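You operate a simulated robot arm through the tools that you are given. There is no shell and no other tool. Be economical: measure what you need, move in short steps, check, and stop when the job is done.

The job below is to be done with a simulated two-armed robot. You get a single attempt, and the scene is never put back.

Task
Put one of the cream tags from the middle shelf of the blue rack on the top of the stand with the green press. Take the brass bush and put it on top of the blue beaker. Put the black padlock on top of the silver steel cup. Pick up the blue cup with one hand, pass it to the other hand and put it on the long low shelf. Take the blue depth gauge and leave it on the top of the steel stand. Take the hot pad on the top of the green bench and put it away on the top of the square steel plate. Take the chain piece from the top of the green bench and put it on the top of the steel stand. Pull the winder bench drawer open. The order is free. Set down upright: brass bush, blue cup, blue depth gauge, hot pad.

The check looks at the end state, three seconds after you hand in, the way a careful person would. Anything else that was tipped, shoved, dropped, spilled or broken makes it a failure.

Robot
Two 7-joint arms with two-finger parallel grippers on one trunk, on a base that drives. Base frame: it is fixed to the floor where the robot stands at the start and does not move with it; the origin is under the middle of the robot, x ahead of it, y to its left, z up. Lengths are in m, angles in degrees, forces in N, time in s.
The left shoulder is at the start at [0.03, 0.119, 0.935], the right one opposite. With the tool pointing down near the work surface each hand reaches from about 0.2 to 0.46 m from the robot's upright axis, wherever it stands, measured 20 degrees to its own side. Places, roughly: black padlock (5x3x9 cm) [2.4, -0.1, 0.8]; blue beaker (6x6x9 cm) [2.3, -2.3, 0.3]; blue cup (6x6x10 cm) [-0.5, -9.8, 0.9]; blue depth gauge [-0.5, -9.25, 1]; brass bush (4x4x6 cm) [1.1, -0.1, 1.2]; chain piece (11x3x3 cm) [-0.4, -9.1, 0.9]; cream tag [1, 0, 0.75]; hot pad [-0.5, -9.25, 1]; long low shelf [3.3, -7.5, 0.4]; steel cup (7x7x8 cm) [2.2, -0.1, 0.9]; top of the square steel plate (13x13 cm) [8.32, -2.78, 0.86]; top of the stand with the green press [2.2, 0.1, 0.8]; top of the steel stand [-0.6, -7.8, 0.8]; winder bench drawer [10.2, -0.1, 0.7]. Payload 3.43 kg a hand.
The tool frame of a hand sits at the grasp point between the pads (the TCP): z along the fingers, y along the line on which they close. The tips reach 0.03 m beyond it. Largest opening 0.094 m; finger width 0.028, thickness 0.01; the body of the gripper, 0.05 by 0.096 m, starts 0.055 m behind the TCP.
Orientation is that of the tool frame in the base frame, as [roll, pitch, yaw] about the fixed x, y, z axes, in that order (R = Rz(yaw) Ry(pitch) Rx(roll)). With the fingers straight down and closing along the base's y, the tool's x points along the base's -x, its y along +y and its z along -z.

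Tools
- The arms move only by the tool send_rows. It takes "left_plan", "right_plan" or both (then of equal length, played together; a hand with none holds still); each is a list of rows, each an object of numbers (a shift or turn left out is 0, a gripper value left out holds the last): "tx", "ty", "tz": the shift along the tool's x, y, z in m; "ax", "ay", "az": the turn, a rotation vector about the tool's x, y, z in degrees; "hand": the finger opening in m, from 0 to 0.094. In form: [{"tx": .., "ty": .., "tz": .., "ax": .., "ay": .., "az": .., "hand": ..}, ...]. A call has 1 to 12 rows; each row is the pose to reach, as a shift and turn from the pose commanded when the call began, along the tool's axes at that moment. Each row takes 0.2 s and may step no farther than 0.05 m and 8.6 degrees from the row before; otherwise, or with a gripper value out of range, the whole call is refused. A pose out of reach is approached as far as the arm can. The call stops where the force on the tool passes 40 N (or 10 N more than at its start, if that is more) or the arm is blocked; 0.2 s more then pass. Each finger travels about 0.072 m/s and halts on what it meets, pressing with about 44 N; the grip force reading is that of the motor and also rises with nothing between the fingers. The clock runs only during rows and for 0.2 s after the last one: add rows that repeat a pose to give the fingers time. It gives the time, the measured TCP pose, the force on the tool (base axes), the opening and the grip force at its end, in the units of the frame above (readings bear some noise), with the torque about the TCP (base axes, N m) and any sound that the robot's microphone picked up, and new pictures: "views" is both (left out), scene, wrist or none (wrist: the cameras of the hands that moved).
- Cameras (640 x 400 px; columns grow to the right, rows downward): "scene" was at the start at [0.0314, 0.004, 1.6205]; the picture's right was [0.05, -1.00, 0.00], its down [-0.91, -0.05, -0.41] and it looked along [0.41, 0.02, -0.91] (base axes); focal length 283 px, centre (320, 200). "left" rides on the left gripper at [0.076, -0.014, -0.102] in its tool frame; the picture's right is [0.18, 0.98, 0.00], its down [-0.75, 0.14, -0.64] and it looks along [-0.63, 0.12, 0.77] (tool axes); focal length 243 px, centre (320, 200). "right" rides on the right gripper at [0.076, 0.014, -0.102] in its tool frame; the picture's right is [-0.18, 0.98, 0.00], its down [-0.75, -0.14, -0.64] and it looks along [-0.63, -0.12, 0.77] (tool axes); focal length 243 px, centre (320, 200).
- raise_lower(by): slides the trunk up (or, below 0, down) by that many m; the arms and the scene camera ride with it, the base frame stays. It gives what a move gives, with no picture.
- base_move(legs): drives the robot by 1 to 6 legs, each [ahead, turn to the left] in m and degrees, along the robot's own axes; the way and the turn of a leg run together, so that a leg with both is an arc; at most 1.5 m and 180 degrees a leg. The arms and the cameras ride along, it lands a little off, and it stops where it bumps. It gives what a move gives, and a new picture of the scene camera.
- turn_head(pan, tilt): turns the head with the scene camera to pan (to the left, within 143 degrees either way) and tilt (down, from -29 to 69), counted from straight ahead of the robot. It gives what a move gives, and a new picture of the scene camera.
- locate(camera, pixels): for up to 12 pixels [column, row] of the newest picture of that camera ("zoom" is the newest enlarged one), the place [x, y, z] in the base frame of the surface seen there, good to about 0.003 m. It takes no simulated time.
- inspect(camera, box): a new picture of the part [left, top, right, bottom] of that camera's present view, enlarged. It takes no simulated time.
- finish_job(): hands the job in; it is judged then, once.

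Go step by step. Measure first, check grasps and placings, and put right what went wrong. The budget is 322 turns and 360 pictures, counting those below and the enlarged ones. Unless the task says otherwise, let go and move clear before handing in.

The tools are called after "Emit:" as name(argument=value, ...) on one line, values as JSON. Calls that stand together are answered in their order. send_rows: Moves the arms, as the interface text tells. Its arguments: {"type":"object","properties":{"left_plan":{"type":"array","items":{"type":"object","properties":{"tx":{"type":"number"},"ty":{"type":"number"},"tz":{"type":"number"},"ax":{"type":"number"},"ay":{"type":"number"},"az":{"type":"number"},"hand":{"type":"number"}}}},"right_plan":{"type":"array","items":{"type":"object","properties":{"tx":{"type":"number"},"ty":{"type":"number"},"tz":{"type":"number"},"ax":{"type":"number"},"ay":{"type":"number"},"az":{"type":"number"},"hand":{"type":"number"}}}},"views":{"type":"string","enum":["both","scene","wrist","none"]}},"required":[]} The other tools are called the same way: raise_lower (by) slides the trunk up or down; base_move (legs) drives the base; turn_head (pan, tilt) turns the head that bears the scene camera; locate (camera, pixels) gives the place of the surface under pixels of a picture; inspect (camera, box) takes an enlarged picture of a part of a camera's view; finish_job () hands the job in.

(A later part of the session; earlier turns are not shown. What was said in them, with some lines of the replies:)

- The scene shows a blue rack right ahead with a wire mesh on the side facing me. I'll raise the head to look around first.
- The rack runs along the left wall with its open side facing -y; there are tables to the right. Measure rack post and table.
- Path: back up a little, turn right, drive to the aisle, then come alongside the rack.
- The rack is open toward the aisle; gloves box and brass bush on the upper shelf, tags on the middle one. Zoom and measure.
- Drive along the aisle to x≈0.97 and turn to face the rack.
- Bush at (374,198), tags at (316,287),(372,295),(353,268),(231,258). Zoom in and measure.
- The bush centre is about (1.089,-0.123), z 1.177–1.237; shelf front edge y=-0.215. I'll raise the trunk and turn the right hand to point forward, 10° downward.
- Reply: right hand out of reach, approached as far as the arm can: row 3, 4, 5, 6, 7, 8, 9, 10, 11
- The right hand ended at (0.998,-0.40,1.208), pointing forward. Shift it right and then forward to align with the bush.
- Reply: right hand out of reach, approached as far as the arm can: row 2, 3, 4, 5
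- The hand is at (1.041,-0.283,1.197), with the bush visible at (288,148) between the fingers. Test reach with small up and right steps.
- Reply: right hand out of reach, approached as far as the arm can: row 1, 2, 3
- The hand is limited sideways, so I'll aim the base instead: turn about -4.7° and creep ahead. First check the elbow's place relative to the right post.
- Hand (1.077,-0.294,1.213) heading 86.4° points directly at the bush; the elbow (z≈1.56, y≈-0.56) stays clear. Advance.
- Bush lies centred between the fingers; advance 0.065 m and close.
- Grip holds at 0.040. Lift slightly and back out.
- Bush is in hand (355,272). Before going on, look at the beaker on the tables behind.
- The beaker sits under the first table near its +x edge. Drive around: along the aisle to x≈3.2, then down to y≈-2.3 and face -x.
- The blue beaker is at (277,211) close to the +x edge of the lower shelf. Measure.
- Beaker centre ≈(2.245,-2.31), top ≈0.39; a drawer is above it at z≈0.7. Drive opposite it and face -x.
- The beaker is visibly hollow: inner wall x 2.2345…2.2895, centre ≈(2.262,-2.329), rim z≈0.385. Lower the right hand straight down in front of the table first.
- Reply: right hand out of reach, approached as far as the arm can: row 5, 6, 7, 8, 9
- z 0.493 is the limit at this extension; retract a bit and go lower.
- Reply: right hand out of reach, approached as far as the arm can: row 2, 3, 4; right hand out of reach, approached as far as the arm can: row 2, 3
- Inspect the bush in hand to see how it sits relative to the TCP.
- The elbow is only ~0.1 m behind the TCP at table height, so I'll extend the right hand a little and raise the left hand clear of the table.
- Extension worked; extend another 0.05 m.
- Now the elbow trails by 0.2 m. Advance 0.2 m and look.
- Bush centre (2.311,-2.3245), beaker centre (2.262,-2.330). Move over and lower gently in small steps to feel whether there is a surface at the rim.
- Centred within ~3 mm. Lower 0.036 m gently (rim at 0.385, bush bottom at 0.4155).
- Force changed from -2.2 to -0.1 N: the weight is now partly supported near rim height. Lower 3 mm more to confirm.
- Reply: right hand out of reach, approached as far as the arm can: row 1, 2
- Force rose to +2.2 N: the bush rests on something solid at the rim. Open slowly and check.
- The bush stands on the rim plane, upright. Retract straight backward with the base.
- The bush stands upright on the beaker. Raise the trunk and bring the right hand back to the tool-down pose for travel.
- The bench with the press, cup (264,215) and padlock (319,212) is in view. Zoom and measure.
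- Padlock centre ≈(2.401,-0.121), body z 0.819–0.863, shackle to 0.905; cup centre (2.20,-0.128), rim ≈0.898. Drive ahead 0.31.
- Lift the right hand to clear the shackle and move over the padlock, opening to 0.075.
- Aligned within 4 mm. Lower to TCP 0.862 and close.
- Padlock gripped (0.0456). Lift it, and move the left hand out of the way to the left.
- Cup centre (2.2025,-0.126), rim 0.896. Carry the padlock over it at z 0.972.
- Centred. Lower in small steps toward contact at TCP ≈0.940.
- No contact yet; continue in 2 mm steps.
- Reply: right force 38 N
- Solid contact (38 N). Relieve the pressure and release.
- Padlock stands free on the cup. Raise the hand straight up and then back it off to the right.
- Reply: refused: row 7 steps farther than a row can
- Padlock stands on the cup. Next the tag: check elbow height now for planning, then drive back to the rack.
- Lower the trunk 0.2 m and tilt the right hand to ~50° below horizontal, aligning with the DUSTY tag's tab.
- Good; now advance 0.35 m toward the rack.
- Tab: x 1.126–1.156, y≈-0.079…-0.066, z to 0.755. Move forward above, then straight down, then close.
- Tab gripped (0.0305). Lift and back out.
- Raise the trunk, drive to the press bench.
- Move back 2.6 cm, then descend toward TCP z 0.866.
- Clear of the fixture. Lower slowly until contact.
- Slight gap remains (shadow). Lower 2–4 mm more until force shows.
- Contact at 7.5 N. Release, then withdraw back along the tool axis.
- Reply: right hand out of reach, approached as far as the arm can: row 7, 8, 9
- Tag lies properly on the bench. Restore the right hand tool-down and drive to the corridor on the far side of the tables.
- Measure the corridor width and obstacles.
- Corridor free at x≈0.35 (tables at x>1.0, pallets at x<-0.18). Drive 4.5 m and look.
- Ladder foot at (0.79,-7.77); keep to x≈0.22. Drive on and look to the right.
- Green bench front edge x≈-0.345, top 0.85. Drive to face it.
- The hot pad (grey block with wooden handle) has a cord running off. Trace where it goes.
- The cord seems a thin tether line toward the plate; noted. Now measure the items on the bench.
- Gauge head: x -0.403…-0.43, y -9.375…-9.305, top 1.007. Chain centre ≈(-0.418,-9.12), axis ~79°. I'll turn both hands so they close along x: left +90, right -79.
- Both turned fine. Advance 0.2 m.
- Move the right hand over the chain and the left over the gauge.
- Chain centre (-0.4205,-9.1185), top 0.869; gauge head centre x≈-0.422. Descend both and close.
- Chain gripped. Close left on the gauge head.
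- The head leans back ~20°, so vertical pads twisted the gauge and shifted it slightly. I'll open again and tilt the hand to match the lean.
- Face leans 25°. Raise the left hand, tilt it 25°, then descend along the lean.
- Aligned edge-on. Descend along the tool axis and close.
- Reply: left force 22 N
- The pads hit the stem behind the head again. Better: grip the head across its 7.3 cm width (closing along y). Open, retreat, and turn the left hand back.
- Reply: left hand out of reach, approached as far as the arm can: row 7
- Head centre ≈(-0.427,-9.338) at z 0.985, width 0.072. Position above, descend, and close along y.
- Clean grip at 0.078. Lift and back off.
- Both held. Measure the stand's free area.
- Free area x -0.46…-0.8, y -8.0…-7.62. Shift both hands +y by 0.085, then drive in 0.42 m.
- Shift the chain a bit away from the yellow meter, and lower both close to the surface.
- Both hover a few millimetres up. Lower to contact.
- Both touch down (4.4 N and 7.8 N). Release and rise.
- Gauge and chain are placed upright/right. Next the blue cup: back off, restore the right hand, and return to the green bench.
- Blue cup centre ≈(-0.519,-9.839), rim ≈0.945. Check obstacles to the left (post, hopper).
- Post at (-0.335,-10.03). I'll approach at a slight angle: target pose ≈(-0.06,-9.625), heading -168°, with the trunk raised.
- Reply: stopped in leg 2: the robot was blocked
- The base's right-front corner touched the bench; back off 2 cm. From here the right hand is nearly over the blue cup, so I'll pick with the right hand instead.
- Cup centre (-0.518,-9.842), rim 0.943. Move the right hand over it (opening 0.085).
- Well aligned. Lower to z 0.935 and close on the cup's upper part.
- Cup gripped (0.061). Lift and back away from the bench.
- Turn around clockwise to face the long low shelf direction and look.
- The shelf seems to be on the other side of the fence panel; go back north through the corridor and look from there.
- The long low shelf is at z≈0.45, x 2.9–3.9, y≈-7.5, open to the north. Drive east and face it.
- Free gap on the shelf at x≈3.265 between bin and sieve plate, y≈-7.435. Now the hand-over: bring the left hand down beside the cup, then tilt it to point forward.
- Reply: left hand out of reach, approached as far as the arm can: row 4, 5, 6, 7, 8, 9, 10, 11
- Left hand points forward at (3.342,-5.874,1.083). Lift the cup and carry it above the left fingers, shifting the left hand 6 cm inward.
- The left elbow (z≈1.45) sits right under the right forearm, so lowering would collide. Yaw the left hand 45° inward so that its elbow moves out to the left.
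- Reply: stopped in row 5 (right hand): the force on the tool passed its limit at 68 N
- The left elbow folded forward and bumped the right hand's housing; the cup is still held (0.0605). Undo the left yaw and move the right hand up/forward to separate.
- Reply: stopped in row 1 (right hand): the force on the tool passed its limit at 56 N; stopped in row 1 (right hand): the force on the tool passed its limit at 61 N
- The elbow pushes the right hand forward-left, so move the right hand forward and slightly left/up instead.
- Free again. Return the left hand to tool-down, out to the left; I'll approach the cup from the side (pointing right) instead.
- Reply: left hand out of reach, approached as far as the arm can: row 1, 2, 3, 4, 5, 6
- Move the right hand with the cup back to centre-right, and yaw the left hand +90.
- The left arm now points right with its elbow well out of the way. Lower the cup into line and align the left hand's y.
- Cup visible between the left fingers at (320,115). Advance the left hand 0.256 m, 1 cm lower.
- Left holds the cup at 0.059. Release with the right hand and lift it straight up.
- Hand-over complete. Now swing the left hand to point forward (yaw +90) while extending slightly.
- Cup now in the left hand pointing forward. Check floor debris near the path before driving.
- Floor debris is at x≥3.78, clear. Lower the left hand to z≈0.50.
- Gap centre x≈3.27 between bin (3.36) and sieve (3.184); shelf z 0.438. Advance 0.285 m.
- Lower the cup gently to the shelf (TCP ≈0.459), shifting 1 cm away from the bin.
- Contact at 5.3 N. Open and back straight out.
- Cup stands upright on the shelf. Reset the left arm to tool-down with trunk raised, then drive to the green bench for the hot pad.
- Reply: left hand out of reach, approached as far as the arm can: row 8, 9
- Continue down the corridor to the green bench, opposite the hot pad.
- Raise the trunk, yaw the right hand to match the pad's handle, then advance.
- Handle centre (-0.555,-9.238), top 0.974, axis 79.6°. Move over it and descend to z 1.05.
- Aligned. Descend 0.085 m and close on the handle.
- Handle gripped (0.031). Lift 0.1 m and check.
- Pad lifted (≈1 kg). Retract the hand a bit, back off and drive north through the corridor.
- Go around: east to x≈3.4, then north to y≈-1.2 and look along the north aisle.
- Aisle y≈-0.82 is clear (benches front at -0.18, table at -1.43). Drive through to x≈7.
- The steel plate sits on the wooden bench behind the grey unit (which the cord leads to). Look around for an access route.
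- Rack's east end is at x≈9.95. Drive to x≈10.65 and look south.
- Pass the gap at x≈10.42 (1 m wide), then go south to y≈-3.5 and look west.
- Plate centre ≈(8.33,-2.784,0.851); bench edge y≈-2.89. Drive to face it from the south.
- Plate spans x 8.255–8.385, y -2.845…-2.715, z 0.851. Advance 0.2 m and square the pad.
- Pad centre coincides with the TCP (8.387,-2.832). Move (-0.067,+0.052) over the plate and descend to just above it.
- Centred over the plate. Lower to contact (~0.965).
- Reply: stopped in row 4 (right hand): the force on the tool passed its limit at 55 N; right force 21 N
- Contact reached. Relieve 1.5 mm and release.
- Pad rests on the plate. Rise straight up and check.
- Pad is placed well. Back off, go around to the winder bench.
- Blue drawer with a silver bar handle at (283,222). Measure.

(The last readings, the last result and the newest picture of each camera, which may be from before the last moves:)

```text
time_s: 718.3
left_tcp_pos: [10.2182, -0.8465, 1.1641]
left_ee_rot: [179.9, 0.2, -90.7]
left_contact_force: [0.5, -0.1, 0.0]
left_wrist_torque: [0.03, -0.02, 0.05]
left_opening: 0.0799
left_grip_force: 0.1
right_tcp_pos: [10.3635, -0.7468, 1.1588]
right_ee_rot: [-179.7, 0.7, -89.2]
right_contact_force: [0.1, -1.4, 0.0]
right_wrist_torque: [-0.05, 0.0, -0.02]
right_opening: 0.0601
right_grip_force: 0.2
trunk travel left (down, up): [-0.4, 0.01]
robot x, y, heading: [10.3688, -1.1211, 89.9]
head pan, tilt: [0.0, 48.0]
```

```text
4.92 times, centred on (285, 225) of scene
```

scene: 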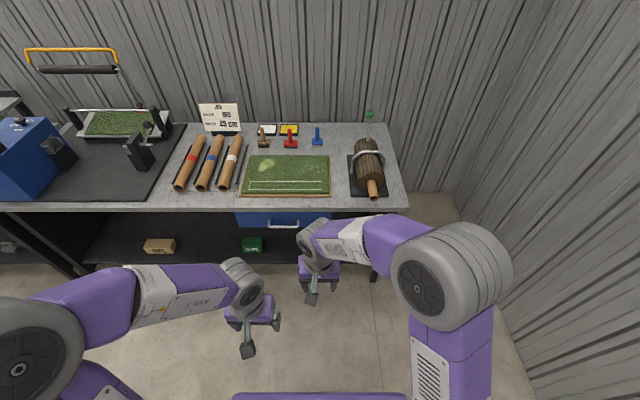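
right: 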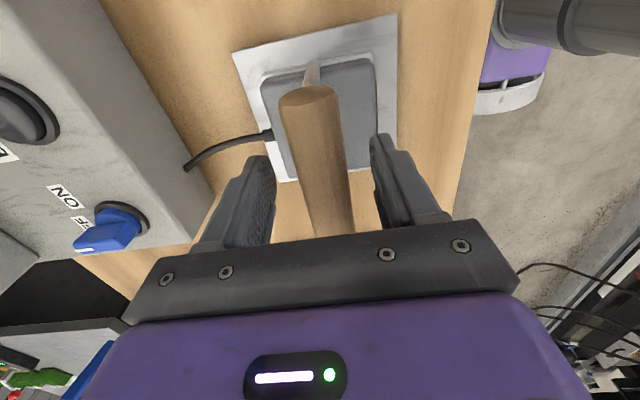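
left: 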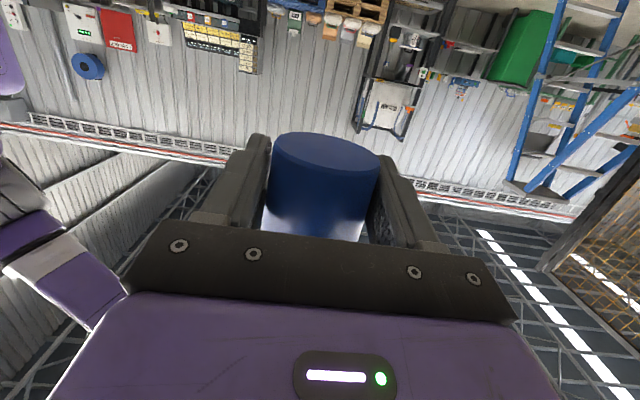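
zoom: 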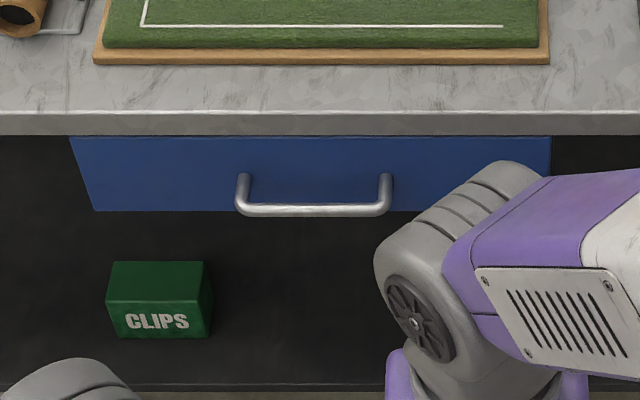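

Emit:
locate(camera="zoom", pixels=[[242, 205], [315, 210], [387, 205], [242, 180], [387, 180], [150, 165], [480, 150], [315, 118], [315, 130], [315, 150], [95, 205], [315, 205]])

```text
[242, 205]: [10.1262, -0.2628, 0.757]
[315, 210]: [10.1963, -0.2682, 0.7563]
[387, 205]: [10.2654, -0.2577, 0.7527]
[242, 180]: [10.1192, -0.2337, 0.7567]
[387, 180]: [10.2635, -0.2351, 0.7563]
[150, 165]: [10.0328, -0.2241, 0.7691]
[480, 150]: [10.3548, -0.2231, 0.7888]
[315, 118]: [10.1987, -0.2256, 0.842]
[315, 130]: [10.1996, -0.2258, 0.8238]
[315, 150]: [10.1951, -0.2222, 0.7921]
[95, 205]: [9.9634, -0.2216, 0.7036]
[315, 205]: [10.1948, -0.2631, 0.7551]
```

The bar handle spans x 10.12–10.266 at y≈-0.262, z≈0.755, 3 cm off the face. I'll use the left hand pointing forward with fingers above and below the bar. Lower trunk and reorient.

Emit:
raise_lower(by=-0.25)

Emit:
send_rows(left_plan=[{"az": 8.2}, {"az": 16.4}, {"az": 24.6}, {"az": 32.8}, {"az": 41}, {"az": 49.2}, {"az": 57.4}, {"az": 65.6}, {"az": 73.8}, {"az": 82}, {"az": 90}, {"az": 90}], views="none")

Emit:
send_rows(left_plan=[{"ax": -8.2, "ty": 0.01}, {"ax": -16.4, "ty": 0.02}, {"ax": -24.6, "ty": 0.03}, {"ax": -32.8, "ty": 0.04}, {"ax": -41, "ty": 0.05}, {"ax": -49.2, "ty": 0.06}, {"ax": -57.4, "ty": 0.07}, {"ax": -65.6, "ty": 0.08}, {"ax": -73.8, "ty": 0.09}, {"ax": -82, "ty": 0.1}, {"ax": -90, "ty": 0.1}, {"ax": -90, "ty": 0.1}], views="scene")

```text
time_s: 720.9
left_tcp_pos: [10.2194, -0.8455, 0.9144]
left_ee_rot: [179.9, 0.2, -90.7]
left_contact_force: [-0.8, -0.5, -0.3]
left_wrist_torque: [0.04, -0.02, 0.01]
left_opening: 0.08
left_grip_force: 0.0
right_tcp_pos: [10.3629, -0.7475, 0.9081]
right_ee_rot: [-179.7, 0.7, -89.3]
right_contact_force: [-0.5, 1.2, 0.7]
right_wrist_torque: [0.0, 0.01, -0.01]
right_opening: 0.0602
right_grip_force: 0.0
trunk travel left (down, up): [-0.15, 0.26]
robot x, y, heading: [10.3646, -1.1245, 89.9]
head pan, tilt: [0.0, 48.0]
```

```text
time_s: 723.5
left_tcp_pos: [10.2361, -0.8645, 0.9165]
left_ee_rot: [179.8, -0.2, 179.3]
left_contact_force: [-0.4, 0.3, -0.2]
left_wrist_torque: [0.03, 0.0, 0.04]
left_opening: 0.08
left_grip_force: 0.1
left hand out of reach, approached as far as the arm can: row 11, 12
right_tcp_pos: [10.3624, -0.7473, 0.9084]
right_ee_rot: [-179.7, 0.6, -89.4]
right_contact_force: [0.1, 0.3, 0.0]
right_wrist_torque: [0.0, 0.01, 0.02]
right_opening: 0.06
right_grip_force: 0.2
trunk travel left (down, up): [-0.15, 0.26]
robot x, y, heading: [10.3631, -1.1247, 89.8]
head pan, tilt: [0.0, 48.0]
```

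```text
time_s: 724.1
left_tcp_pos: [10.2947, -0.8364, 0.9357]
left_ee_rot: [164.9, -1.3, -179.8]
left_contact_force: [-8.4, -3.7, 3.8]
left_wrist_torque: [0.3, -0.86, -0.27]
left_opening: 0.0798
left_grip_force: 0.1
left hand out of reach, approached as far as the arm can: row 1, 2, 3
right_tcp_pos: [10.3752, -0.7466, 0.9059]
right_ee_rot: [-178.2, 0.3, -87.8]
right_contact_force: [8.2, 4.1, -3.0]
right_wrist_torque: [-0.11, 0.8, 0.68]
right_opening: 0.0597
right_grip_force: 0.1
trunk travel left (down, up): [-0.15, 0.26]
robot x, y, heading: [10.3629, -1.1264, 90.2]
head pan, tilt: [0.0, 48.0]
stopped in row 3 (left hand): the force on the tool passed its limit at 86 N (the readings are from after the stop); the commanded pose is now the measured one
```

scene: 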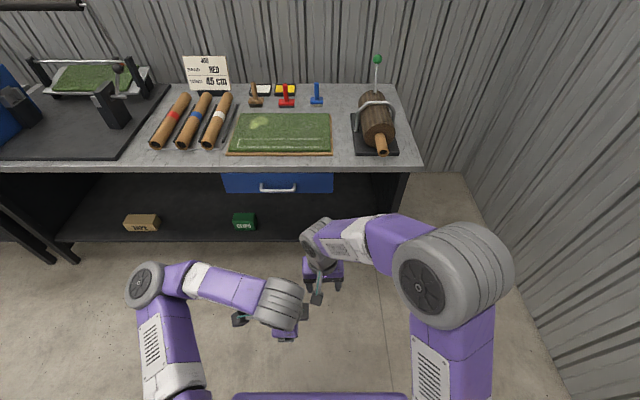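

The left hand bumped the right one. Move the right hand away to the right and the left hand left/forward before tilting.

Emit:
send_rows(right_plan=[{"ty": -0.03}, {"ty": -0.06, "tz": -0.02}, {"ty": -0.09, "tz": -0.05}, {"ty": -0.12, "tz": -0.08}, {"ty": -0.15, "tz": -0.1}, {"ty": -0.15, "tz": -0.1}], left_plan=[{"tx": 0.02}, {"tx": 0.05, "ty": 0.01}, {"tx": 0.08, "ty": 0.03}, {"tx": 0.11, "ty": 0.06}, {"tx": 0.14, "ty": 0.09}, {"tx": 0.15, "ty": 0.1}], views="scene")

```text
time_s: 725.5
left_tcp_pos: [10.2399, -0.8349, 0.9594]
left_ee_rot: [164.9, -1.3, -179.7]
left_contact_force: [-0.2, -0.1, -0.2]
left_wrist_torque: [0.03, -0.02, -0.02]
left_opening: 0.0798
left_grip_force: 0.0
left hand out of reach, approached as far as the arm can: row 2, 3, 4, 5, 6
right_tcp_pos: [10.5206, -0.7403, 1.0131]
right_ee_rot: [-178.3, 0.3, -87.7]
right_contact_force: [-0.8, 0.8, 0.1]
right_wrist_torque: [0.03, 0.03, -0.01]
right_opening: 0.0598
right_grip_force: 0.0
trunk travel left (down, up): [-0.15, 0.26]
robot x, y, heading: [10.3623, -1.1263, 90.1]
head pan, tilt: [0.0, 48.0]
```

scene: 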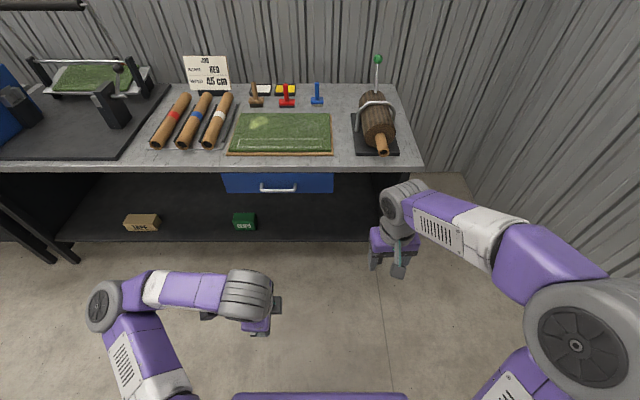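

Emit:
send_rows(left_plan=[{"ax": 8}, {"ax": 15}, {"ax": 15, "tx": 0.03}, {"ax": 15, "tx": 0.06, "ty": 0.03}, {"ax": 15, "tx": 0.09, "ty": 0.06}, {"ax": 15, "tx": 0.11, "ty": 0.09}, {"ax": 15, "tx": 0.12, "ty": 0.12}, {"ax": 15, "tx": 0.12, "ty": 0.14}], views="none")

```text
time_s: 727.3
left_tcp_pos: [10.2407, -0.8513, 0.9729]
left_ee_rot: [179.9, -1.4, -179.8]
left_contact_force: [-0.6, 0.2, 1.4]
left_wrist_torque: [0.05, -0.03, 0.02]
left_opening: 0.0795
left_grip_force: 0.1
left hand out of reach, approached as far as the arm can: row 1, 2, 3, 4, 5, 6, 7, 8
right_tcp_pos: [10.5221, -0.7413, 1.012]
right_ee_rot: [-178.3, 0.2, -87.8]
right_contact_force: [-0.1, 0.8, 0.1]
right_wrist_torque: [0.01, 0.0, -0.02]
right_opening: 0.0602
right_grip_force: 0.0
trunk travel left (down, up): [-0.15, 0.26]
robot x, y, heading: [10.3649, -1.1261, 90.4]
head pan, tilt: [0.0, 48.0]
```

A joint limit blocks the yawed pose here; rotate the left hand back first, then move it outward.

Emit:
send_rows(left_plan=[{"az": -8.2}, {"az": -16.4}, {"az": -24.6}, {"az": -32.8}, {"az": -41}, {"az": -49.2}, {"az": -57.4}, {"az": -65.6}, {"az": -73.8}, {"az": -82}, {"az": -90}, {"az": -90}], views="none")

Emit:
send_rows(left_plan=[{"ty": 0.03, "tx": -0.02}, {"ty": 0.06, "tx": -0.05}, {"ty": 0.09, "tx": -0.08}, {"ty": 0.12, "tx": -0.11}, {"ty": 0.13, "tx": -0.14}, {"ty": 0.13, "tx": -0.15}, {"ty": 0.13, "tx": -0.15}], views="none")

```text
time_s: 729.9
left_tcp_pos: [10.2366, -0.8475, 0.9775]
left_ee_rot: [178.6, 0.1, -89.8]
left_contact_force: [0.1, 0.6, 0.7]
left_wrist_torque: [-0.01, 0.01, -0.02]
left_opening: 0.08
left_grip_force: 0.1
right_tcp_pos: [10.5216, -0.741, 1.0106]
right_ee_rot: [-178.4, 0.3, -87.8]
right_contact_force: [0.2, -1.0, -0.3]
right_wrist_torque: [-0.01, -0.01, 0.04]
right_opening: 0.0601
right_grip_force: 0.1
trunk travel left (down, up): [-0.15, 0.26]
robot x, y, heading: [10.3644, -1.1226, 89.9]
head pan, tilt: [0.0, 48.0]
```

```text
time_s: 731.5
left_tcp_pos: [10.1047, -0.6964, 0.982]
left_ee_rot: [178.8, 0.2, -89.8]
left_contact_force: [1.1, -0.7, -0.5]
left_wrist_torque: [-0.03, -0.05, 0.02]
left_opening: 0.08
left_grip_force: 0.0
right_tcp_pos: [10.5215, -0.7402, 1.0127]
right_ee_rot: [-178.5, 0.2, -87.7]
right_contact_force: [1.3, 0.2, 0.0]
right_wrist_torque: [0.02, 0.02, -0.02]
right_opening: 0.0601
right_grip_force: 0.0
trunk travel left (down, up): [-0.15, 0.26]
robot x, y, heading: [10.3644, -1.129, 89.8]
head pan, tilt: [0.0, 48.0]
```

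Emit:
send_rows(left_plan=[{"az": 8.2}, {"az": 16.4}, {"az": 24.6}, {"az": 32.8}, {"az": 41}, {"az": 49.2}, {"az": 57.4}, {"az": 65.6}, {"az": 73.8}, {"az": 82}, {"az": 90}, {"az": 90}], views="none")

Emit:
send_rows(left_plan=[{"ax": -8.2}, {"ax": -16.4}, {"ax": -24.6}, {"ax": -32.8}, {"ax": -41}, {"ax": -49.2}, {"ax": -57.4}, {"ax": -65.6}, {"ax": -73.8}, {"ax": -82}, {"ax": -88}, {"ax": -88}], views="scene")

```text
time_s: 734.1
left_tcp_pos: [10.2482, -0.8441, 0.968]
left_ee_rot: [179.8, -1.3, -179.8]
left_contact_force: [0.2, -0.6, 1.0]
left_wrist_torque: [-0.01, -0.02, 0.0]
left_opening: 0.0798
left_grip_force: 0.1
left hand out of reach, approached as far as the arm can: row 6, 7, 8, 9, 10, 11, 12
right_tcp_pos: [10.5217, -0.7406, 1.0115]
right_ee_rot: [-178.4, 0.2, -87.8]
right_contact_force: [0.0, -0.3, 0.9]
right_wrist_torque: [0.03, 0.0, 0.02]
right_opening: 0.0599
right_grip_force: 0.1
trunk travel left (down, up): [-0.15, 0.26]
robot x, y, heading: [10.3608, -1.1229, 89.9]
head pan, tilt: [0.0, 48.0]
```

```text
time_s: 736.7
left_tcp_pos: [10.4165, -0.8103, 0.9054]
left_ee_rot: [92.3, 14.2, 173.6]
left_contact_force: [-0.5, -0.3, 0.4]
left_wrist_torque: [0.01, 0.0, -0.01]
left_opening: 0.08
left_grip_force: 0.1
left hand out of reach, approached as far as the arm can: row 2, 3, 4, 5, 6, 7, 8, 9, 10, 11, 12
right_tcp_pos: [10.5203, -0.7402, 1.0116]
right_ee_rot: [-178.4, 0.2, -87.8]
right_contact_force: [-0.3, 0.2, -0.7]
right_wrist_torque: [-0.01, 0.02, 0.0]
right_opening: 0.06
right_grip_force: 0.1
trunk travel left (down, up): [-0.15, 0.26]
robot x, y, heading: [10.3634, -1.1253, 90.0]
head pan, tilt: [0.0, 48.0]
stopped in row 12 (left hand): the arm was blocked; the commanded pose is now the measured one
```

scene: 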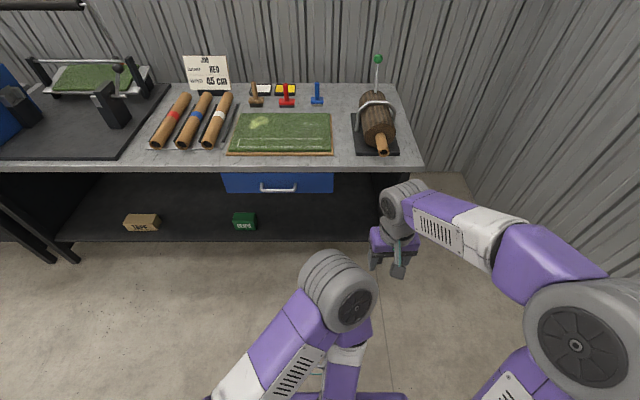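

That wound the wrist the wrong way. Undo the tilt and yaw, then try the opposite yaw.

Emit:
send_rows(left_plan=[{"ax": 8}, {"ax": 16}, {"ax": 24}, {"ax": 32}, {"ax": 40}, {"ax": 48}, {"ax": 56}, {"ax": 64}, {"ax": 72}, {"ax": 80}, {"ax": 88}, {"ax": 88}], views="none")

Emit:
send_rows(left_plan=[{"az": -8.2}, {"az": -16.4}, {"az": -24.6}, {"az": -32.8}, {"az": -41}, {"az": -49.2}, {"az": -57.4}, {"az": -65.6}, {"az": -73.8}, {"az": -82}, {"az": -90}, {"az": -90}], views="scene")

```text
time_s: 739.3
left_tcp_pos: [10.4138, -0.8193, 0.9046]
left_ee_rot: [-179.0, 13.3, 175.3]
left_contact_force: [1.8, -1.2, -2.7]
left_wrist_torque: [0.09, 0.04, 0.0]
left_opening: 0.0799
left_grip_force: 0.0
left hand out of reach, approached as far as the arm can: row 1, 2, 3, 4, 5, 6, 10, 11, 12
right_tcp_pos: [10.5224, -0.7403, 1.0114]
right_ee_rot: [-178.3, 0.2, -87.9]
right_contact_force: [-0.1, 0.4, -0.2]
right_wrist_torque: [0.01, -0.02, 0.04]
right_opening: 0.06
right_grip_force: 0.1
trunk travel left (down, up): [-0.15, 0.26]
robot x, y, heading: [10.3645, -1.1198, 90.2]
head pan, tilt: [0.0, 48.0]
```

```text
time_s: 741.9
left_tcp_pos: [10.4153, -0.8204, 0.9058]
left_ee_rot: [-166.0, -0.5, -96.3]
left_contact_force: [-0.7, 0.4, 0.3]
left_wrist_torque: [0.0, 0.02, -0.03]
left_opening: 0.0798
left_grip_force: 0.0
right_tcp_pos: [10.5219, -0.7402, 1.0121]
right_ee_rot: [-178.4, 0.3, -87.7]
right_contact_force: [-0.7, -0.1, 0.2]
right_wrist_torque: [-0.01, 0.0, 0.01]
right_opening: 0.06
right_grip_force: 0.1
trunk travel left (down, up): [-0.15, 0.26]
robot x, y, heading: [10.3621, -1.1265, 90.0]
head pan, tilt: [0.0, 48.0]
```

scene: 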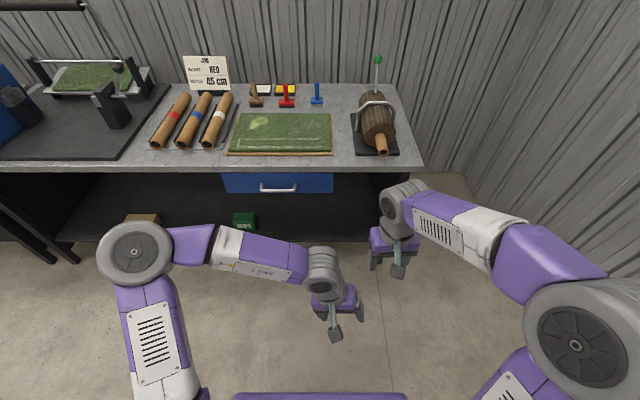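

Use the right hand instead (its -90 yaw is proven). Shift the base 0.28 m to the left so the handle lies in front of the right arm.

Emit:
base_move(legs=[[0, 90], [0.27, 0], [0, -90]])

Emit:
send_rows(right_plan=[{"az": -8.2}, {"az": -16.4}, {"az": -24.6}, {"az": -32.8}, {"az": -41}, {"az": -49.2}, {"az": -57.4}, {"az": -65.6}, {"az": -73.8}, {"az": -82}, {"az": -90}, {"az": -90}], views="none")

Emit:
send_rows(right_plan=[{"ax": 8}, {"ax": 16}, {"ax": 24}, {"ax": 32}, {"ax": 40}, {"ax": 40}], views="scene")

```text
time_s: 751.5
left_tcp_pos: [10.156, -0.8186, 0.9054]
left_ee_rot: [-165.9, -0.3, -98.2]
left_contact_force: [-0.3, -0.5, -0.5]
left_wrist_torque: [0.0, 0.01, 0.02]
left_opening: 0.0802
left_grip_force: 0.1
right_tcp_pos: [10.2637, -0.7438, 1.012]
right_ee_rot: [-178.4, 0.3, -89.6]
right_contact_force: [-0.5, 0.2, 0.3]
right_wrist_torque: [0.01, 0.02, 0.02]
right_opening: 0.0602
right_grip_force: 0.1
trunk travel left (down, up): [-0.15, 0.26]
robot x, y, heading: [10.096, -1.1196, 88.3]
head pan, tilt: [0.0, 48.0]
```

scene: 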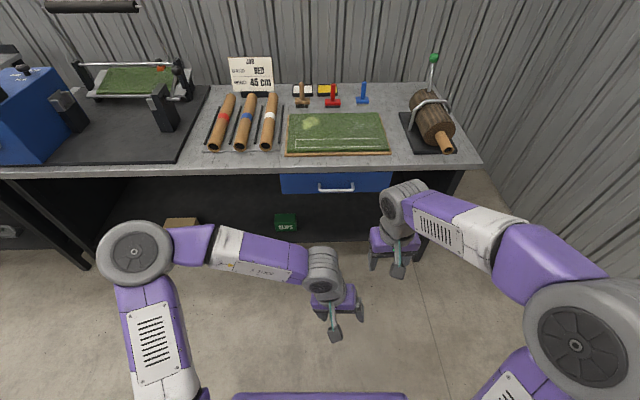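

```text
time_s: 754.1
left_tcp_pos: [10.1555, -0.8195, 0.9061]
left_ee_rot: [-165.9, -0.4, -98.2]
left_contact_force: [-0.3, 0.0, 0.1]
left_wrist_torque: [0.01, 0.05, 0.01]
left_opening: 0.0801
left_grip_force: 0.2
right_tcp_pos: [10.2645, -0.7425, 1.0113]
right_ee_rot: [-179.7, -1.6, 0.4]
right_contact_force: [0.0, 0.4, -0.1]
right_wrist_torque: [0.0, 0.01, 0.0]
right_opening: 0.06
right_grip_force: 0.0
trunk travel left (down, up): [-0.15, 0.26]
robot x, y, heading: [10.0973, -1.1236, 88.4]
head pan, tilt: [0.0, 48.0]
```

```text
time_s: 755.5
left_tcp_pos: [10.1562, -0.8204, 0.9052]
left_ee_rot: [-165.8, -0.4, -98.2]
left_contact_force: [1.5, -0.2, 0.0]
left_wrist_torque: [0.01, 0.01, -0.03]
left_opening: 0.0801
left_grip_force: 0.0
right_tcp_pos: [10.2638, -0.7419, 1.0128]
right_ee_rot: [-139.7, -1.7, 0.4]
right_contact_force: [0.1, 0.1, 0.6]
right_wrist_torque: [-0.03, -0.02, -0.04]
right_opening: 0.06
right_grip_force: 0.1
trunk travel left (down, up): [-0.15, 0.26]
robot x, y, heading: [10.0914, -1.1212, 88.2]
head pan, tilt: [0.0, 48.0]
```

scene: 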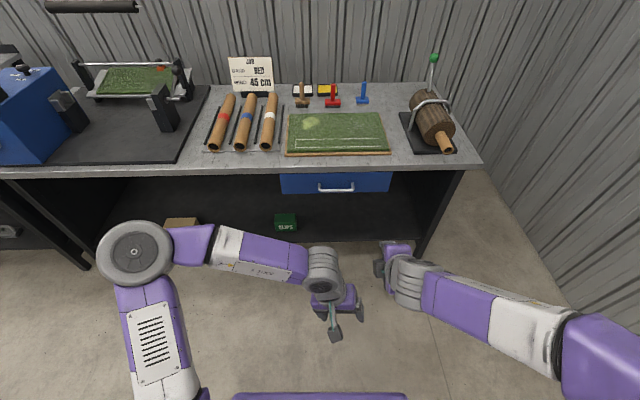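

Works. Continue tilting to nearly horizontal.

Emit:
send_rows(right_plan=[{"ax": 8}, {"ax": 16}, {"ax": 24}, {"ax": 32}, {"ax": 40}, {"ax": 44}, {"ax": 44}], views="scene")

```text
time_s: 757.1
left_tcp_pos: [10.1584, -0.821, 0.9056]
left_ee_rot: [-165.9, -0.2, -98.2]
left_contact_force: [-0.2, -0.4, -0.2]
left_wrist_torque: [0.07, 0.07, 0.01]
left_opening: 0.0799
left_grip_force: 0.0
right_tcp_pos: [10.2899, -0.6524, 1.0479]
right_ee_rot: [-96.8, -1.8, 0.4]
right_contact_force: [1.3, -0.2, 0.6]
right_wrist_torque: [-0.08, 0.03, 0.07]
right_opening: 0.0599
right_grip_force: 0.1
right hand out of reach, approached as far as the arm can: row 1, 2, 3, 4, 5, 6, 7
trunk travel left (down, up): [-0.15, 0.26]
robot x, y, heading: [10.0911, -1.1223, 88.4]
head pan, tilt: [0.0, 48.0]
```

scene: 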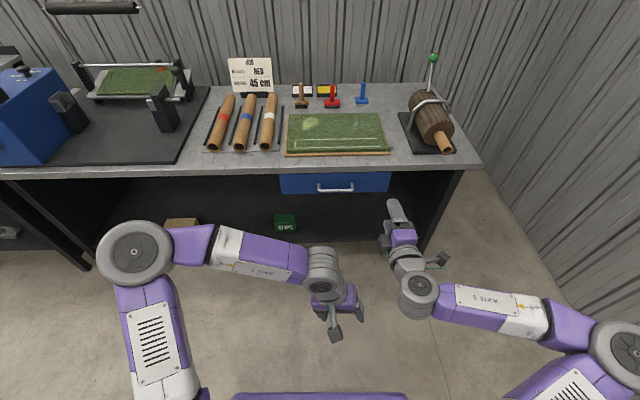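

Now the hand points forward with vertical closing. Lower the trunk and bring it to handle height, aligned at x≈10.195.

Emit:
raise_lower(by=-0.15)

Emit:
send_rows(right_plan=[{"ty": 0.03, "tx": -0.015}, {"ty": 0.06, "tx": -0.03}, {"ty": 0.09, "tx": -0.05}, {"ty": 0.12, "tx": -0.07}, {"ty": 0.14, "tx": -0.09}, {"ty": 0.143, "tx": -0.095}, {"ty": 0.143, "tx": -0.095}], views="both")

```text
time_s: 758.8
left_tcp_pos: [10.1551, -0.8203, 0.7561]
left_ee_rot: [-165.9, -0.3, -98.2]
left_contact_force: [0.3, -0.5, 0.5]
left_wrist_torque: [-0.03, 0.02, 0.0]
left_opening: 0.0798
left_grip_force: 0.1
right_tcp_pos: [10.2877, -0.6503, 0.8999]
right_ee_rot: [-96.7, -1.7, 0.4]
right_contact_force: [-0.8, -0.2, 0.8]
right_wrist_torque: [0.0, 0.02, -0.02]
right_opening: 0.0599
right_grip_force: 0.1
trunk travel left (down, up): [0.0, 0.41]
robot x, y, heading: [10.0935, -1.1212, 88.4]
head pan, tilt: [0.0, 48.0]
```

```text
time_s: 760.2
left_tcp_pos: [10.1384, -0.8182, 0.7403]
left_ee_rot: [-169.1, -2.4, -96.7]
left_contact_force: [-5.6, 6.6, -13.9]
left_wrist_torque: [-0.85, -0.27, 0.28]
left_opening: 0.08
left_grip_force: 0.1
right_tcp_pos: [10.1919, -0.6532, 0.8556]
right_ee_rot: [-98.0, 13.5, -2.0]
right_contact_force: [0.7, -0.2, 0.8]
right_wrist_torque: [0.01, 0.04, 0.0]
right_opening: 0.0601
right_grip_force: 0.0
right hand out of reach, approached as far as the arm can: row 1, 2, 3, 4, 5
trunk travel left (down, up): [0.0, 0.41]
robot x, y, heading: [10.0972, -1.1214, 88.4]
head pan, tilt: [0.0, 48.0]
stopped in row 7 (left hand): the force on the tool passed its limit at 130 N (the readings are from after the stop); the commanded pose is now the measured one
```

scene: 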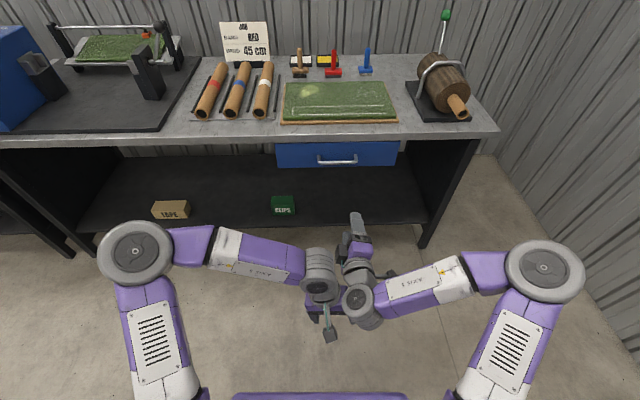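
right: 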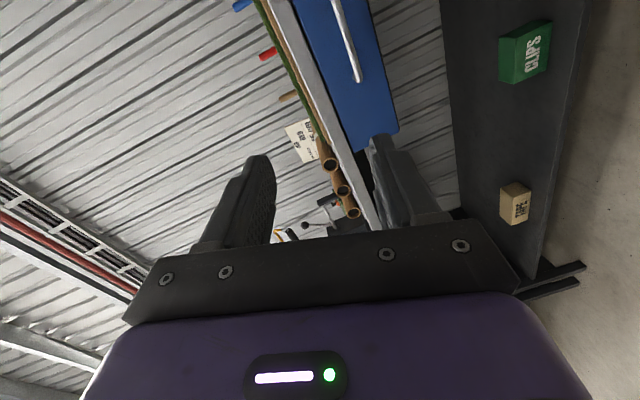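

The right wrist touched the left hand. Move the left hand well to the left.

Emit:
send_rows(left_plan=[{"ty": 0.04}, {"ty": 0.08}, {"ty": 0.12}, {"ty": 0.16}, {"ty": 0.2}, {"ty": 0.2}], views="none")

```text
time_s: 761.6
left_tcp_pos: [9.9432, -0.796, 0.7042]
left_ee_rot: [-168.8, -2.4, -96.9]
left_contact_force: [-0.5, -0.5, -0.1]
left_wrist_torque: [0.02, 0.02, 0.0]
left_opening: 0.0799
left_grip_force: 0.2
right_tcp_pos: [10.1915, -0.6554, 0.8552]
right_ee_rot: [-98.2, 13.3, -1.9]
right_contact_force: [-0.1, 0.6, -0.5]
right_wrist_torque: [-0.03, -0.04, 0.0]
right_opening: 0.0599
right_grip_force: 0.0
trunk travel left (down, up): [0.0, 0.41]
robot x, y, heading: [10.0975, -1.1196, 88.3]
head pan, tilt: [0.0, 48.0]
```

Emit:
send_rows(right_plan=[{"tz": 0.025, "ty": 0.01, "az": -3}, {"tz": 0.05, "ty": 0.03, "tx": 0.007, "az": -6}, {"tz": 0.063, "ty": 0.06, "tx": 0.015, "az": -10}, {"tz": 0.063, "ty": 0.089, "tx": 0.023, "az": -13}, {"tz": 0.063, "ty": 0.089, "tx": 0.023, "az": -13}], views="both")

```text
time_s: 762.8
left_tcp_pos: [9.9425, -0.7972, 0.7032]
left_ee_rot: [-168.9, -2.2, -96.9]
left_contact_force: [-0.3, -0.1, -0.2]
left_wrist_torque: [0.02, 0.01, 0.0]
left_opening: 0.0802
left_grip_force: 0.1
right_tcp_pos: [10.1911, -0.605, 0.7562]
right_ee_rot: [-97.9, 0.4, -0.2]
right_contact_force: [-0.1, -0.3, -1.1]
right_wrist_torque: [0.02, 0.03, 0.0]
right_opening: 0.06
right_grip_force: 0.1
trunk travel left (down, up): [0.0, 0.41]
robot x, y, heading: [10.0975, -1.1202, 87.9]
head pan, tilt: [0.0, 48.0]
```

scene: 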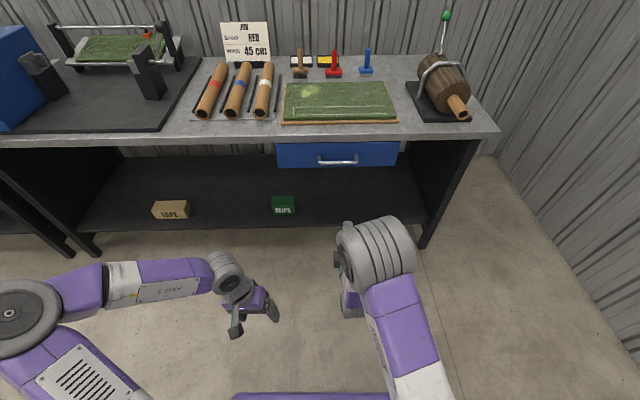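
right: 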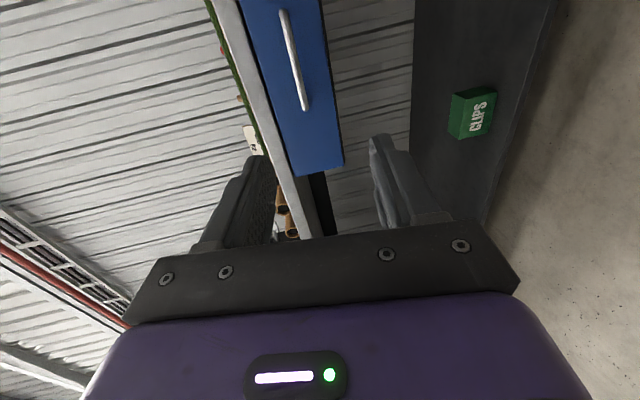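

Emit:
locate(camera="scene", pixels=[[375, 225], [360, 240], [400, 240], [345, 230], [336, 162], [348, 225]])

Emit:
inspect(camera="right", box=[200, 0, 420, 140])

```text
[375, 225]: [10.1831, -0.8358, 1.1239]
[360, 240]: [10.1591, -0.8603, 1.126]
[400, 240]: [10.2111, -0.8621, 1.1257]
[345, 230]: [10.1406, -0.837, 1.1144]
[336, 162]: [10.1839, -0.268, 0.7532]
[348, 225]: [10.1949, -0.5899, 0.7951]
```

```text
2.86 times, centred on (310, 70) of right
```

zoom: 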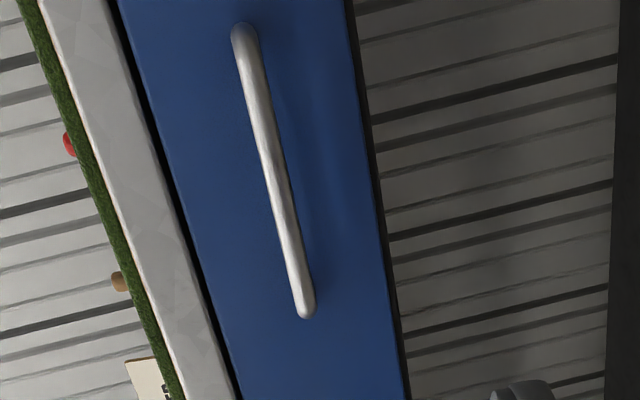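

Emit:
locate(camera="zoom", pixels=[[245, 60], [265, 140], [280, 200], [298, 280], [200, 200], [360, 200], [243, 30], [305, 312]])

```text
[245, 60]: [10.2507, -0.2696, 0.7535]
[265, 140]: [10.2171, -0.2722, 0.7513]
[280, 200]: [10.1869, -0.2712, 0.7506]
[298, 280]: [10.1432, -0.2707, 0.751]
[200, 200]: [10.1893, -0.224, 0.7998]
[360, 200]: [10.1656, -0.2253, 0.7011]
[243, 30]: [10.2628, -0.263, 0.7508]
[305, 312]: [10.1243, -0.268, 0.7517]
```

Bar at y≈-0.27, z≈0.7515, elbow trails at y≈-0.84. Advance 0.3 m with the base, then the rest with the arm.

Emit:
base_move(legs=[[0.3, 0]])

Emit:
inspect(camera="right", box=[120, 0, 520, 250])

```text
time_s: 764.9
left_tcp_pos: [9.9539, -0.4931, 0.705]
left_ee_rot: [-168.7, -2.3, -96.8]
left_contact_force: [0.4, 0.5, 0.3]
left_wrist_torque: [-0.01, 0.0, 0.01]
left_opening: 0.0799
left_grip_force: 0.0
right_tcp_pos: [10.2018, -0.3018, 0.7565]
right_ee_rot: [-98.1, 0.6, -0.3]
right_contact_force: [-0.2, 0.2, 0.2]
right_wrist_torque: [-0.04, 0.0, 0.02]
right_opening: 0.0601
right_grip_force: 0.1
trunk travel left (down, up): [0.0, 0.41]
robot x, y, heading: [10.1081, -0.82, 88.0]
head pan, tilt: [0.0, 48.0]
```

scene: 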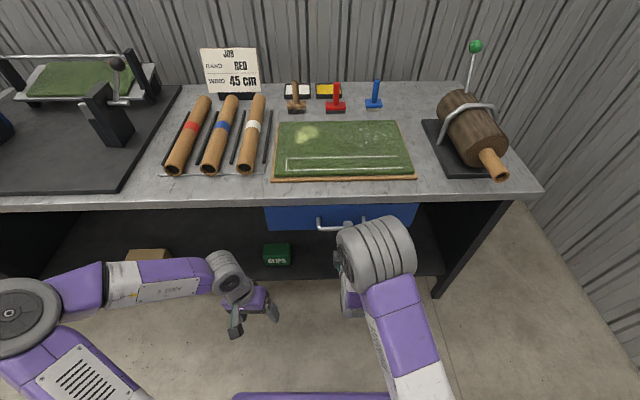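

```text
1.60 times, centred on (320, 125) of right
```

zoom: 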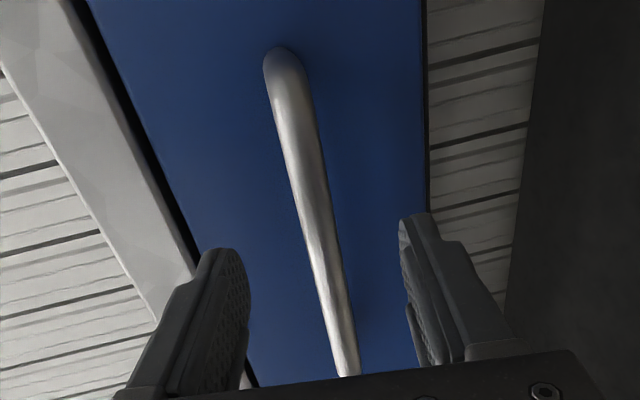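

Bar between the fingers. Advance 0.033 m and close.

Emit:
send_rows(right_plan=[{"tz": 0.015}, {"tz": 0.028}, {"tz": 0.033}, {"tz": 0.033}, {"tz": 0.033, "hand": 0.0}, {"tz": 0.033}, {"tz": 0.033}, {"tz": 0.033}, {"tz": 0.033}], views="wrist")

```text
time_s: 766.9
left_tcp_pos: [9.9524, -0.4932, 0.7043]
left_ee_rot: [-168.8, -2.3, -96.9]
left_contact_force: [0.4, 0.5, -0.1]
left_wrist_torque: [0.01, 0.05, 0.02]
left_opening: 0.0801
left_grip_force: 0.0
right_tcp_pos: [10.2017, -0.2701, 0.7503]
right_ee_rot: [-98.1, 0.5, -0.4]
right_contact_force: [-0.3, -2.4, -5.8]
right_wrist_torque: [0.0, -0.86, 0.16]
right_opening: 0.0168
right_grip_force: 45.1
trunk travel left (down, up): [0.0, 0.41]
robot x, y, heading: [10.102, -0.8191, 88.1]
head pan, tilt: [0.0, 48.0]
```

right: 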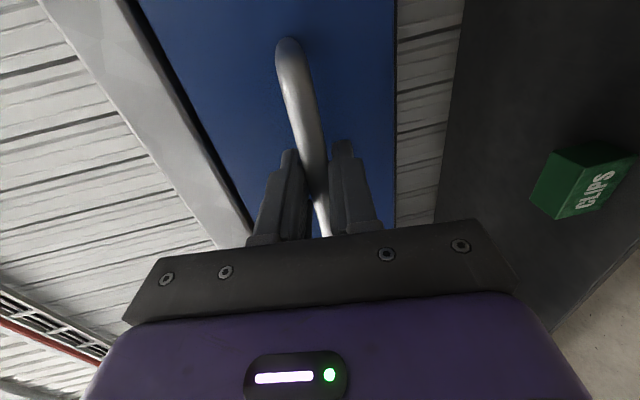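

Handle gripped. Pull by backing the base.

Emit:
base_move(legs=[[-0.12, 0]])

```text
time_s: 768.1
left_tcp_pos: [9.9506, -0.6094, 0.7034]
left_ee_rot: [-168.9, -2.3, -97.1]
left_contact_force: [0.5, 0.6, -0.2]
left_wrist_torque: [0.03, 0.01, 0.02]
left_opening: 0.0798
left_grip_force: 0.1
right_tcp_pos: [10.2022, -0.3853, 0.7511]
right_ee_rot: [-98.0, 0.5, -0.8]
right_contact_force: [16.0, 0.2, -4.1]
right_wrist_torque: [-0.05, -1.41, -0.16]
right_opening: 0.0142
right_grip_force: 45.2
trunk travel left (down, up): [0.0, 0.41]
robot x, y, heading: [10.1048, -0.9362, 88.4]
head pan, tilt: [0.0, 48.0]
```

scene: 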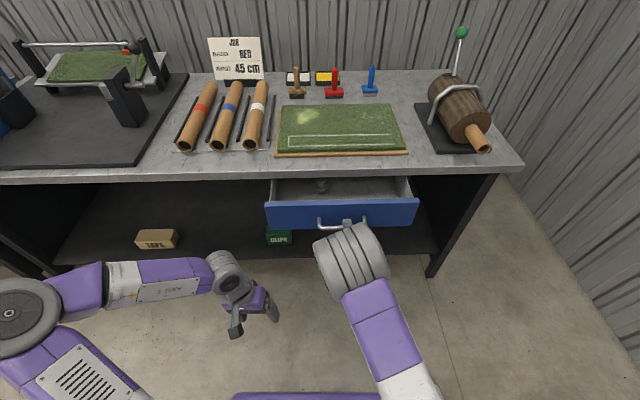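

The drawer is opening. Pull further.

Emit:
base_move(legs=[[-0.12, 0]])

```text
time_s: 769.4
left_tcp_pos: [9.948, -0.7285, 0.704]
left_ee_rot: [-169.0, -2.3, -97.2]
left_contact_force: [-0.5, -0.1, -0.3]
left_wrist_torque: [-0.01, -0.02, -0.01]
left_opening: 0.0799
left_grip_force: 0.1
right_tcp_pos: [10.2035, -0.5049, 0.7515]
right_ee_rot: [-98.1, 0.3, -1.2]
right_contact_force: [20.5, -0.8, 0.2]
right_wrist_torque: [0.0, -1.36, -0.44]
right_opening: 0.0137
right_grip_force: 45.5
trunk travel left (down, up): [0.0, 0.41]
robot x, y, heading: [10.0969, -1.0543, 87.9]
head pan, tilt: [0.0, 48.0]
```

scene: 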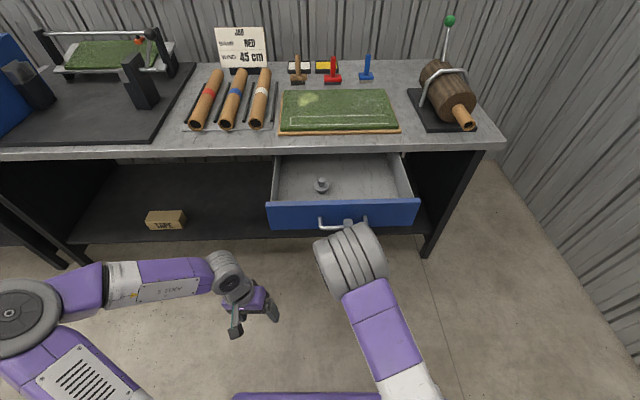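

Open by ~0.235 m. Pull a little more to reach its end stop.

Emit:
base_move(legs=[[-0.06, 0]])

```text
time_s: 770.3
left_tcp_pos: [9.9463, -0.7898, 0.7042]
left_ee_rot: [-168.7, -2.3, -97.2]
left_contact_force: [0.0, 0.1, 0.0]
left_wrist_torque: [0.02, 0.01, 0.02]
left_opening: 0.08
left_grip_force: 0.1
right_tcp_pos: [10.2025, -0.566, 0.7511]
right_ee_rot: [-98.0, 0.3, -1.4]
right_contact_force: [14.3, -1.3, 0.6]
right_wrist_torque: [-0.01, -1.31, 0.02]
right_opening: 0.0136
right_grip_force: 45.2
trunk travel left (down, up): [0.0, 0.41]
robot x, y, heading: [10.093, -1.1143, 88.1]
head pan, tilt: [0.0, 48.0]
```

scene: 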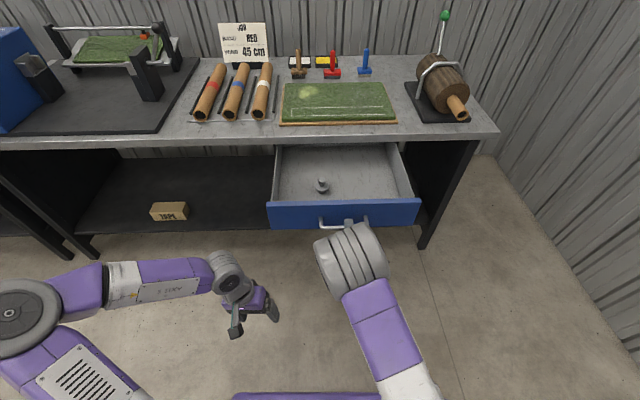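

Emit:
base_move(legs=[[-0.05, 0]])

Emit:
locate(camera="scene", pixels=[[340, 195], [340, 210], [345, 150], [320, 185]])

```text
time_s: 771.1
left_tcp_pos: [9.9447, -0.8057, 0.702]
left_ee_rot: [-168.9, -2.3, -97.1]
left_contact_force: [-0.7, -0.2, -0.4]
left_wrist_torque: [0.01, 0.0, -0.03]
left_opening: 0.0801
left_grip_force: 0.0
right_tcp_pos: [10.2011, -0.5795, 0.7527]
right_ee_rot: [-97.7, 0.0, -1.5]
right_contact_force: [-1.2, 1.2, -2.4]
right_wrist_torque: [-0.05, -0.34, -0.04]
right_opening: 0.0136
right_grip_force: 45.3
trunk travel left (down, up): [0.0, 0.41]
robot x, y, heading: [10.0925, -1.1288, 88.1]
head pan, tilt: [0.0, 48.0]
stopped in leg 1: the force on the tool passed its limit at 108 N (the readings are from after the stop); the commanded pose is now the measured one
```

scene: 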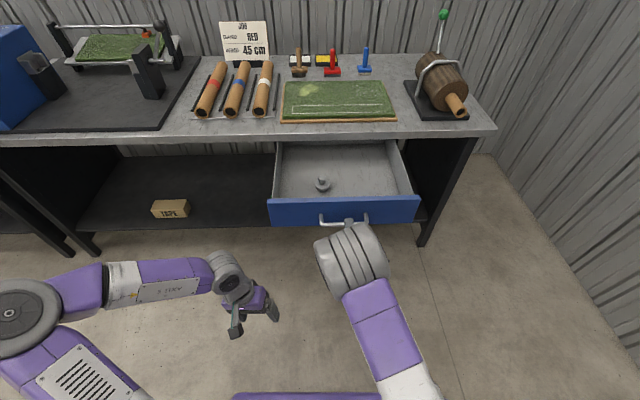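

```text
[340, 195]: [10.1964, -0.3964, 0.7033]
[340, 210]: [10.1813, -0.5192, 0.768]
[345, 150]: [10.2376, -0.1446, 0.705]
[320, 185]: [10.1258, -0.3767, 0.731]
```

Fully open at its end stop (~0.31 m). Release the handle and back away.

Emit:
send_rows(right_plan=[{"hand": 0.03}, {"hand": 0.06}, {"hand": 0.07}, {"hand": 0.07}], views="none")

Emit:
base_move(legs=[[-0.2, 0]])

```text
time_s: 772.1
left_tcp_pos: [9.9434, -0.8065, 0.7026]
left_ee_rot: [-168.7, -2.3, -97.1]
left_contact_force: [-0.1, -0.3, -1.0]
left_wrist_torque: [-0.01, -0.01, 0.01]
left_opening: 0.08
left_grip_force: 0.0
right_tcp_pos: [10.2025, -0.5807, 0.7532]
right_ee_rot: [-97.7, 0.1, -1.5]
right_contact_force: [0.2, -0.1, 0.4]
right_wrist_torque: [0.04, -0.01, 0.0]
right_opening: 0.0701
right_grip_force: 0.0
trunk travel left (down, up): [0.0, 0.41]
robot x, y, heading: [10.0949, -1.1337, 87.8]
head pan, tilt: [0.0, 48.0]
```

```text
time_s: 773.7
left_tcp_pos: [9.9387, -1.0031, 0.7034]
left_ee_rot: [-168.8, -2.3, -97.4]
left_contact_force: [0.9, -0.5, -1.0]
left_wrist_torque: [0.03, 0.01, 0.0]
left_opening: 0.0802
left_grip_force: 0.1
right_tcp_pos: [10.1986, -0.7778, 0.7531]
right_ee_rot: [-97.8, 0.1, -1.9]
right_contact_force: [-0.3, 0.6, -0.2]
right_wrist_torque: [0.0, -0.02, -0.01]
right_opening: 0.0698
right_grip_force: 0.0
trunk travel left (down, up): [0.0, 0.41]
robot x, y, heading: [10.0858, -1.3278, 87.6]
head pan, tilt: [0.0, 48.0]
```

scene: 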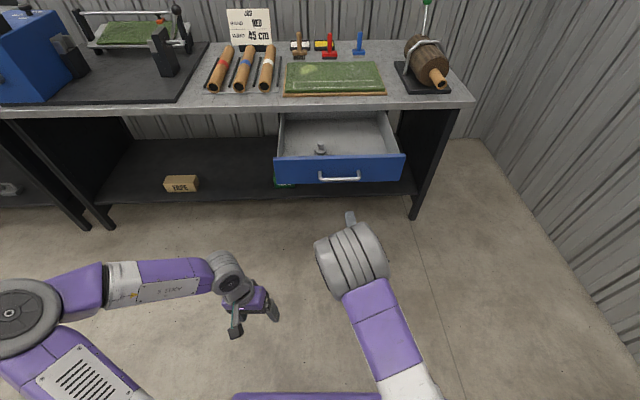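

The drawer stays open at its stop, hands are clear, and I checked the other seven items when I set each one down. Handing in.

Emit:
finish_job()

```text
The job is handed in.
```

I did all eight tasks and handed the job in. Each item was checked in the camera view after it was set down, and the drawer is open to its end stop.

One bump to note: while I was lining up for the blue cup, the base touched the green bench and I backed off. Nothing on it looked disturbed.
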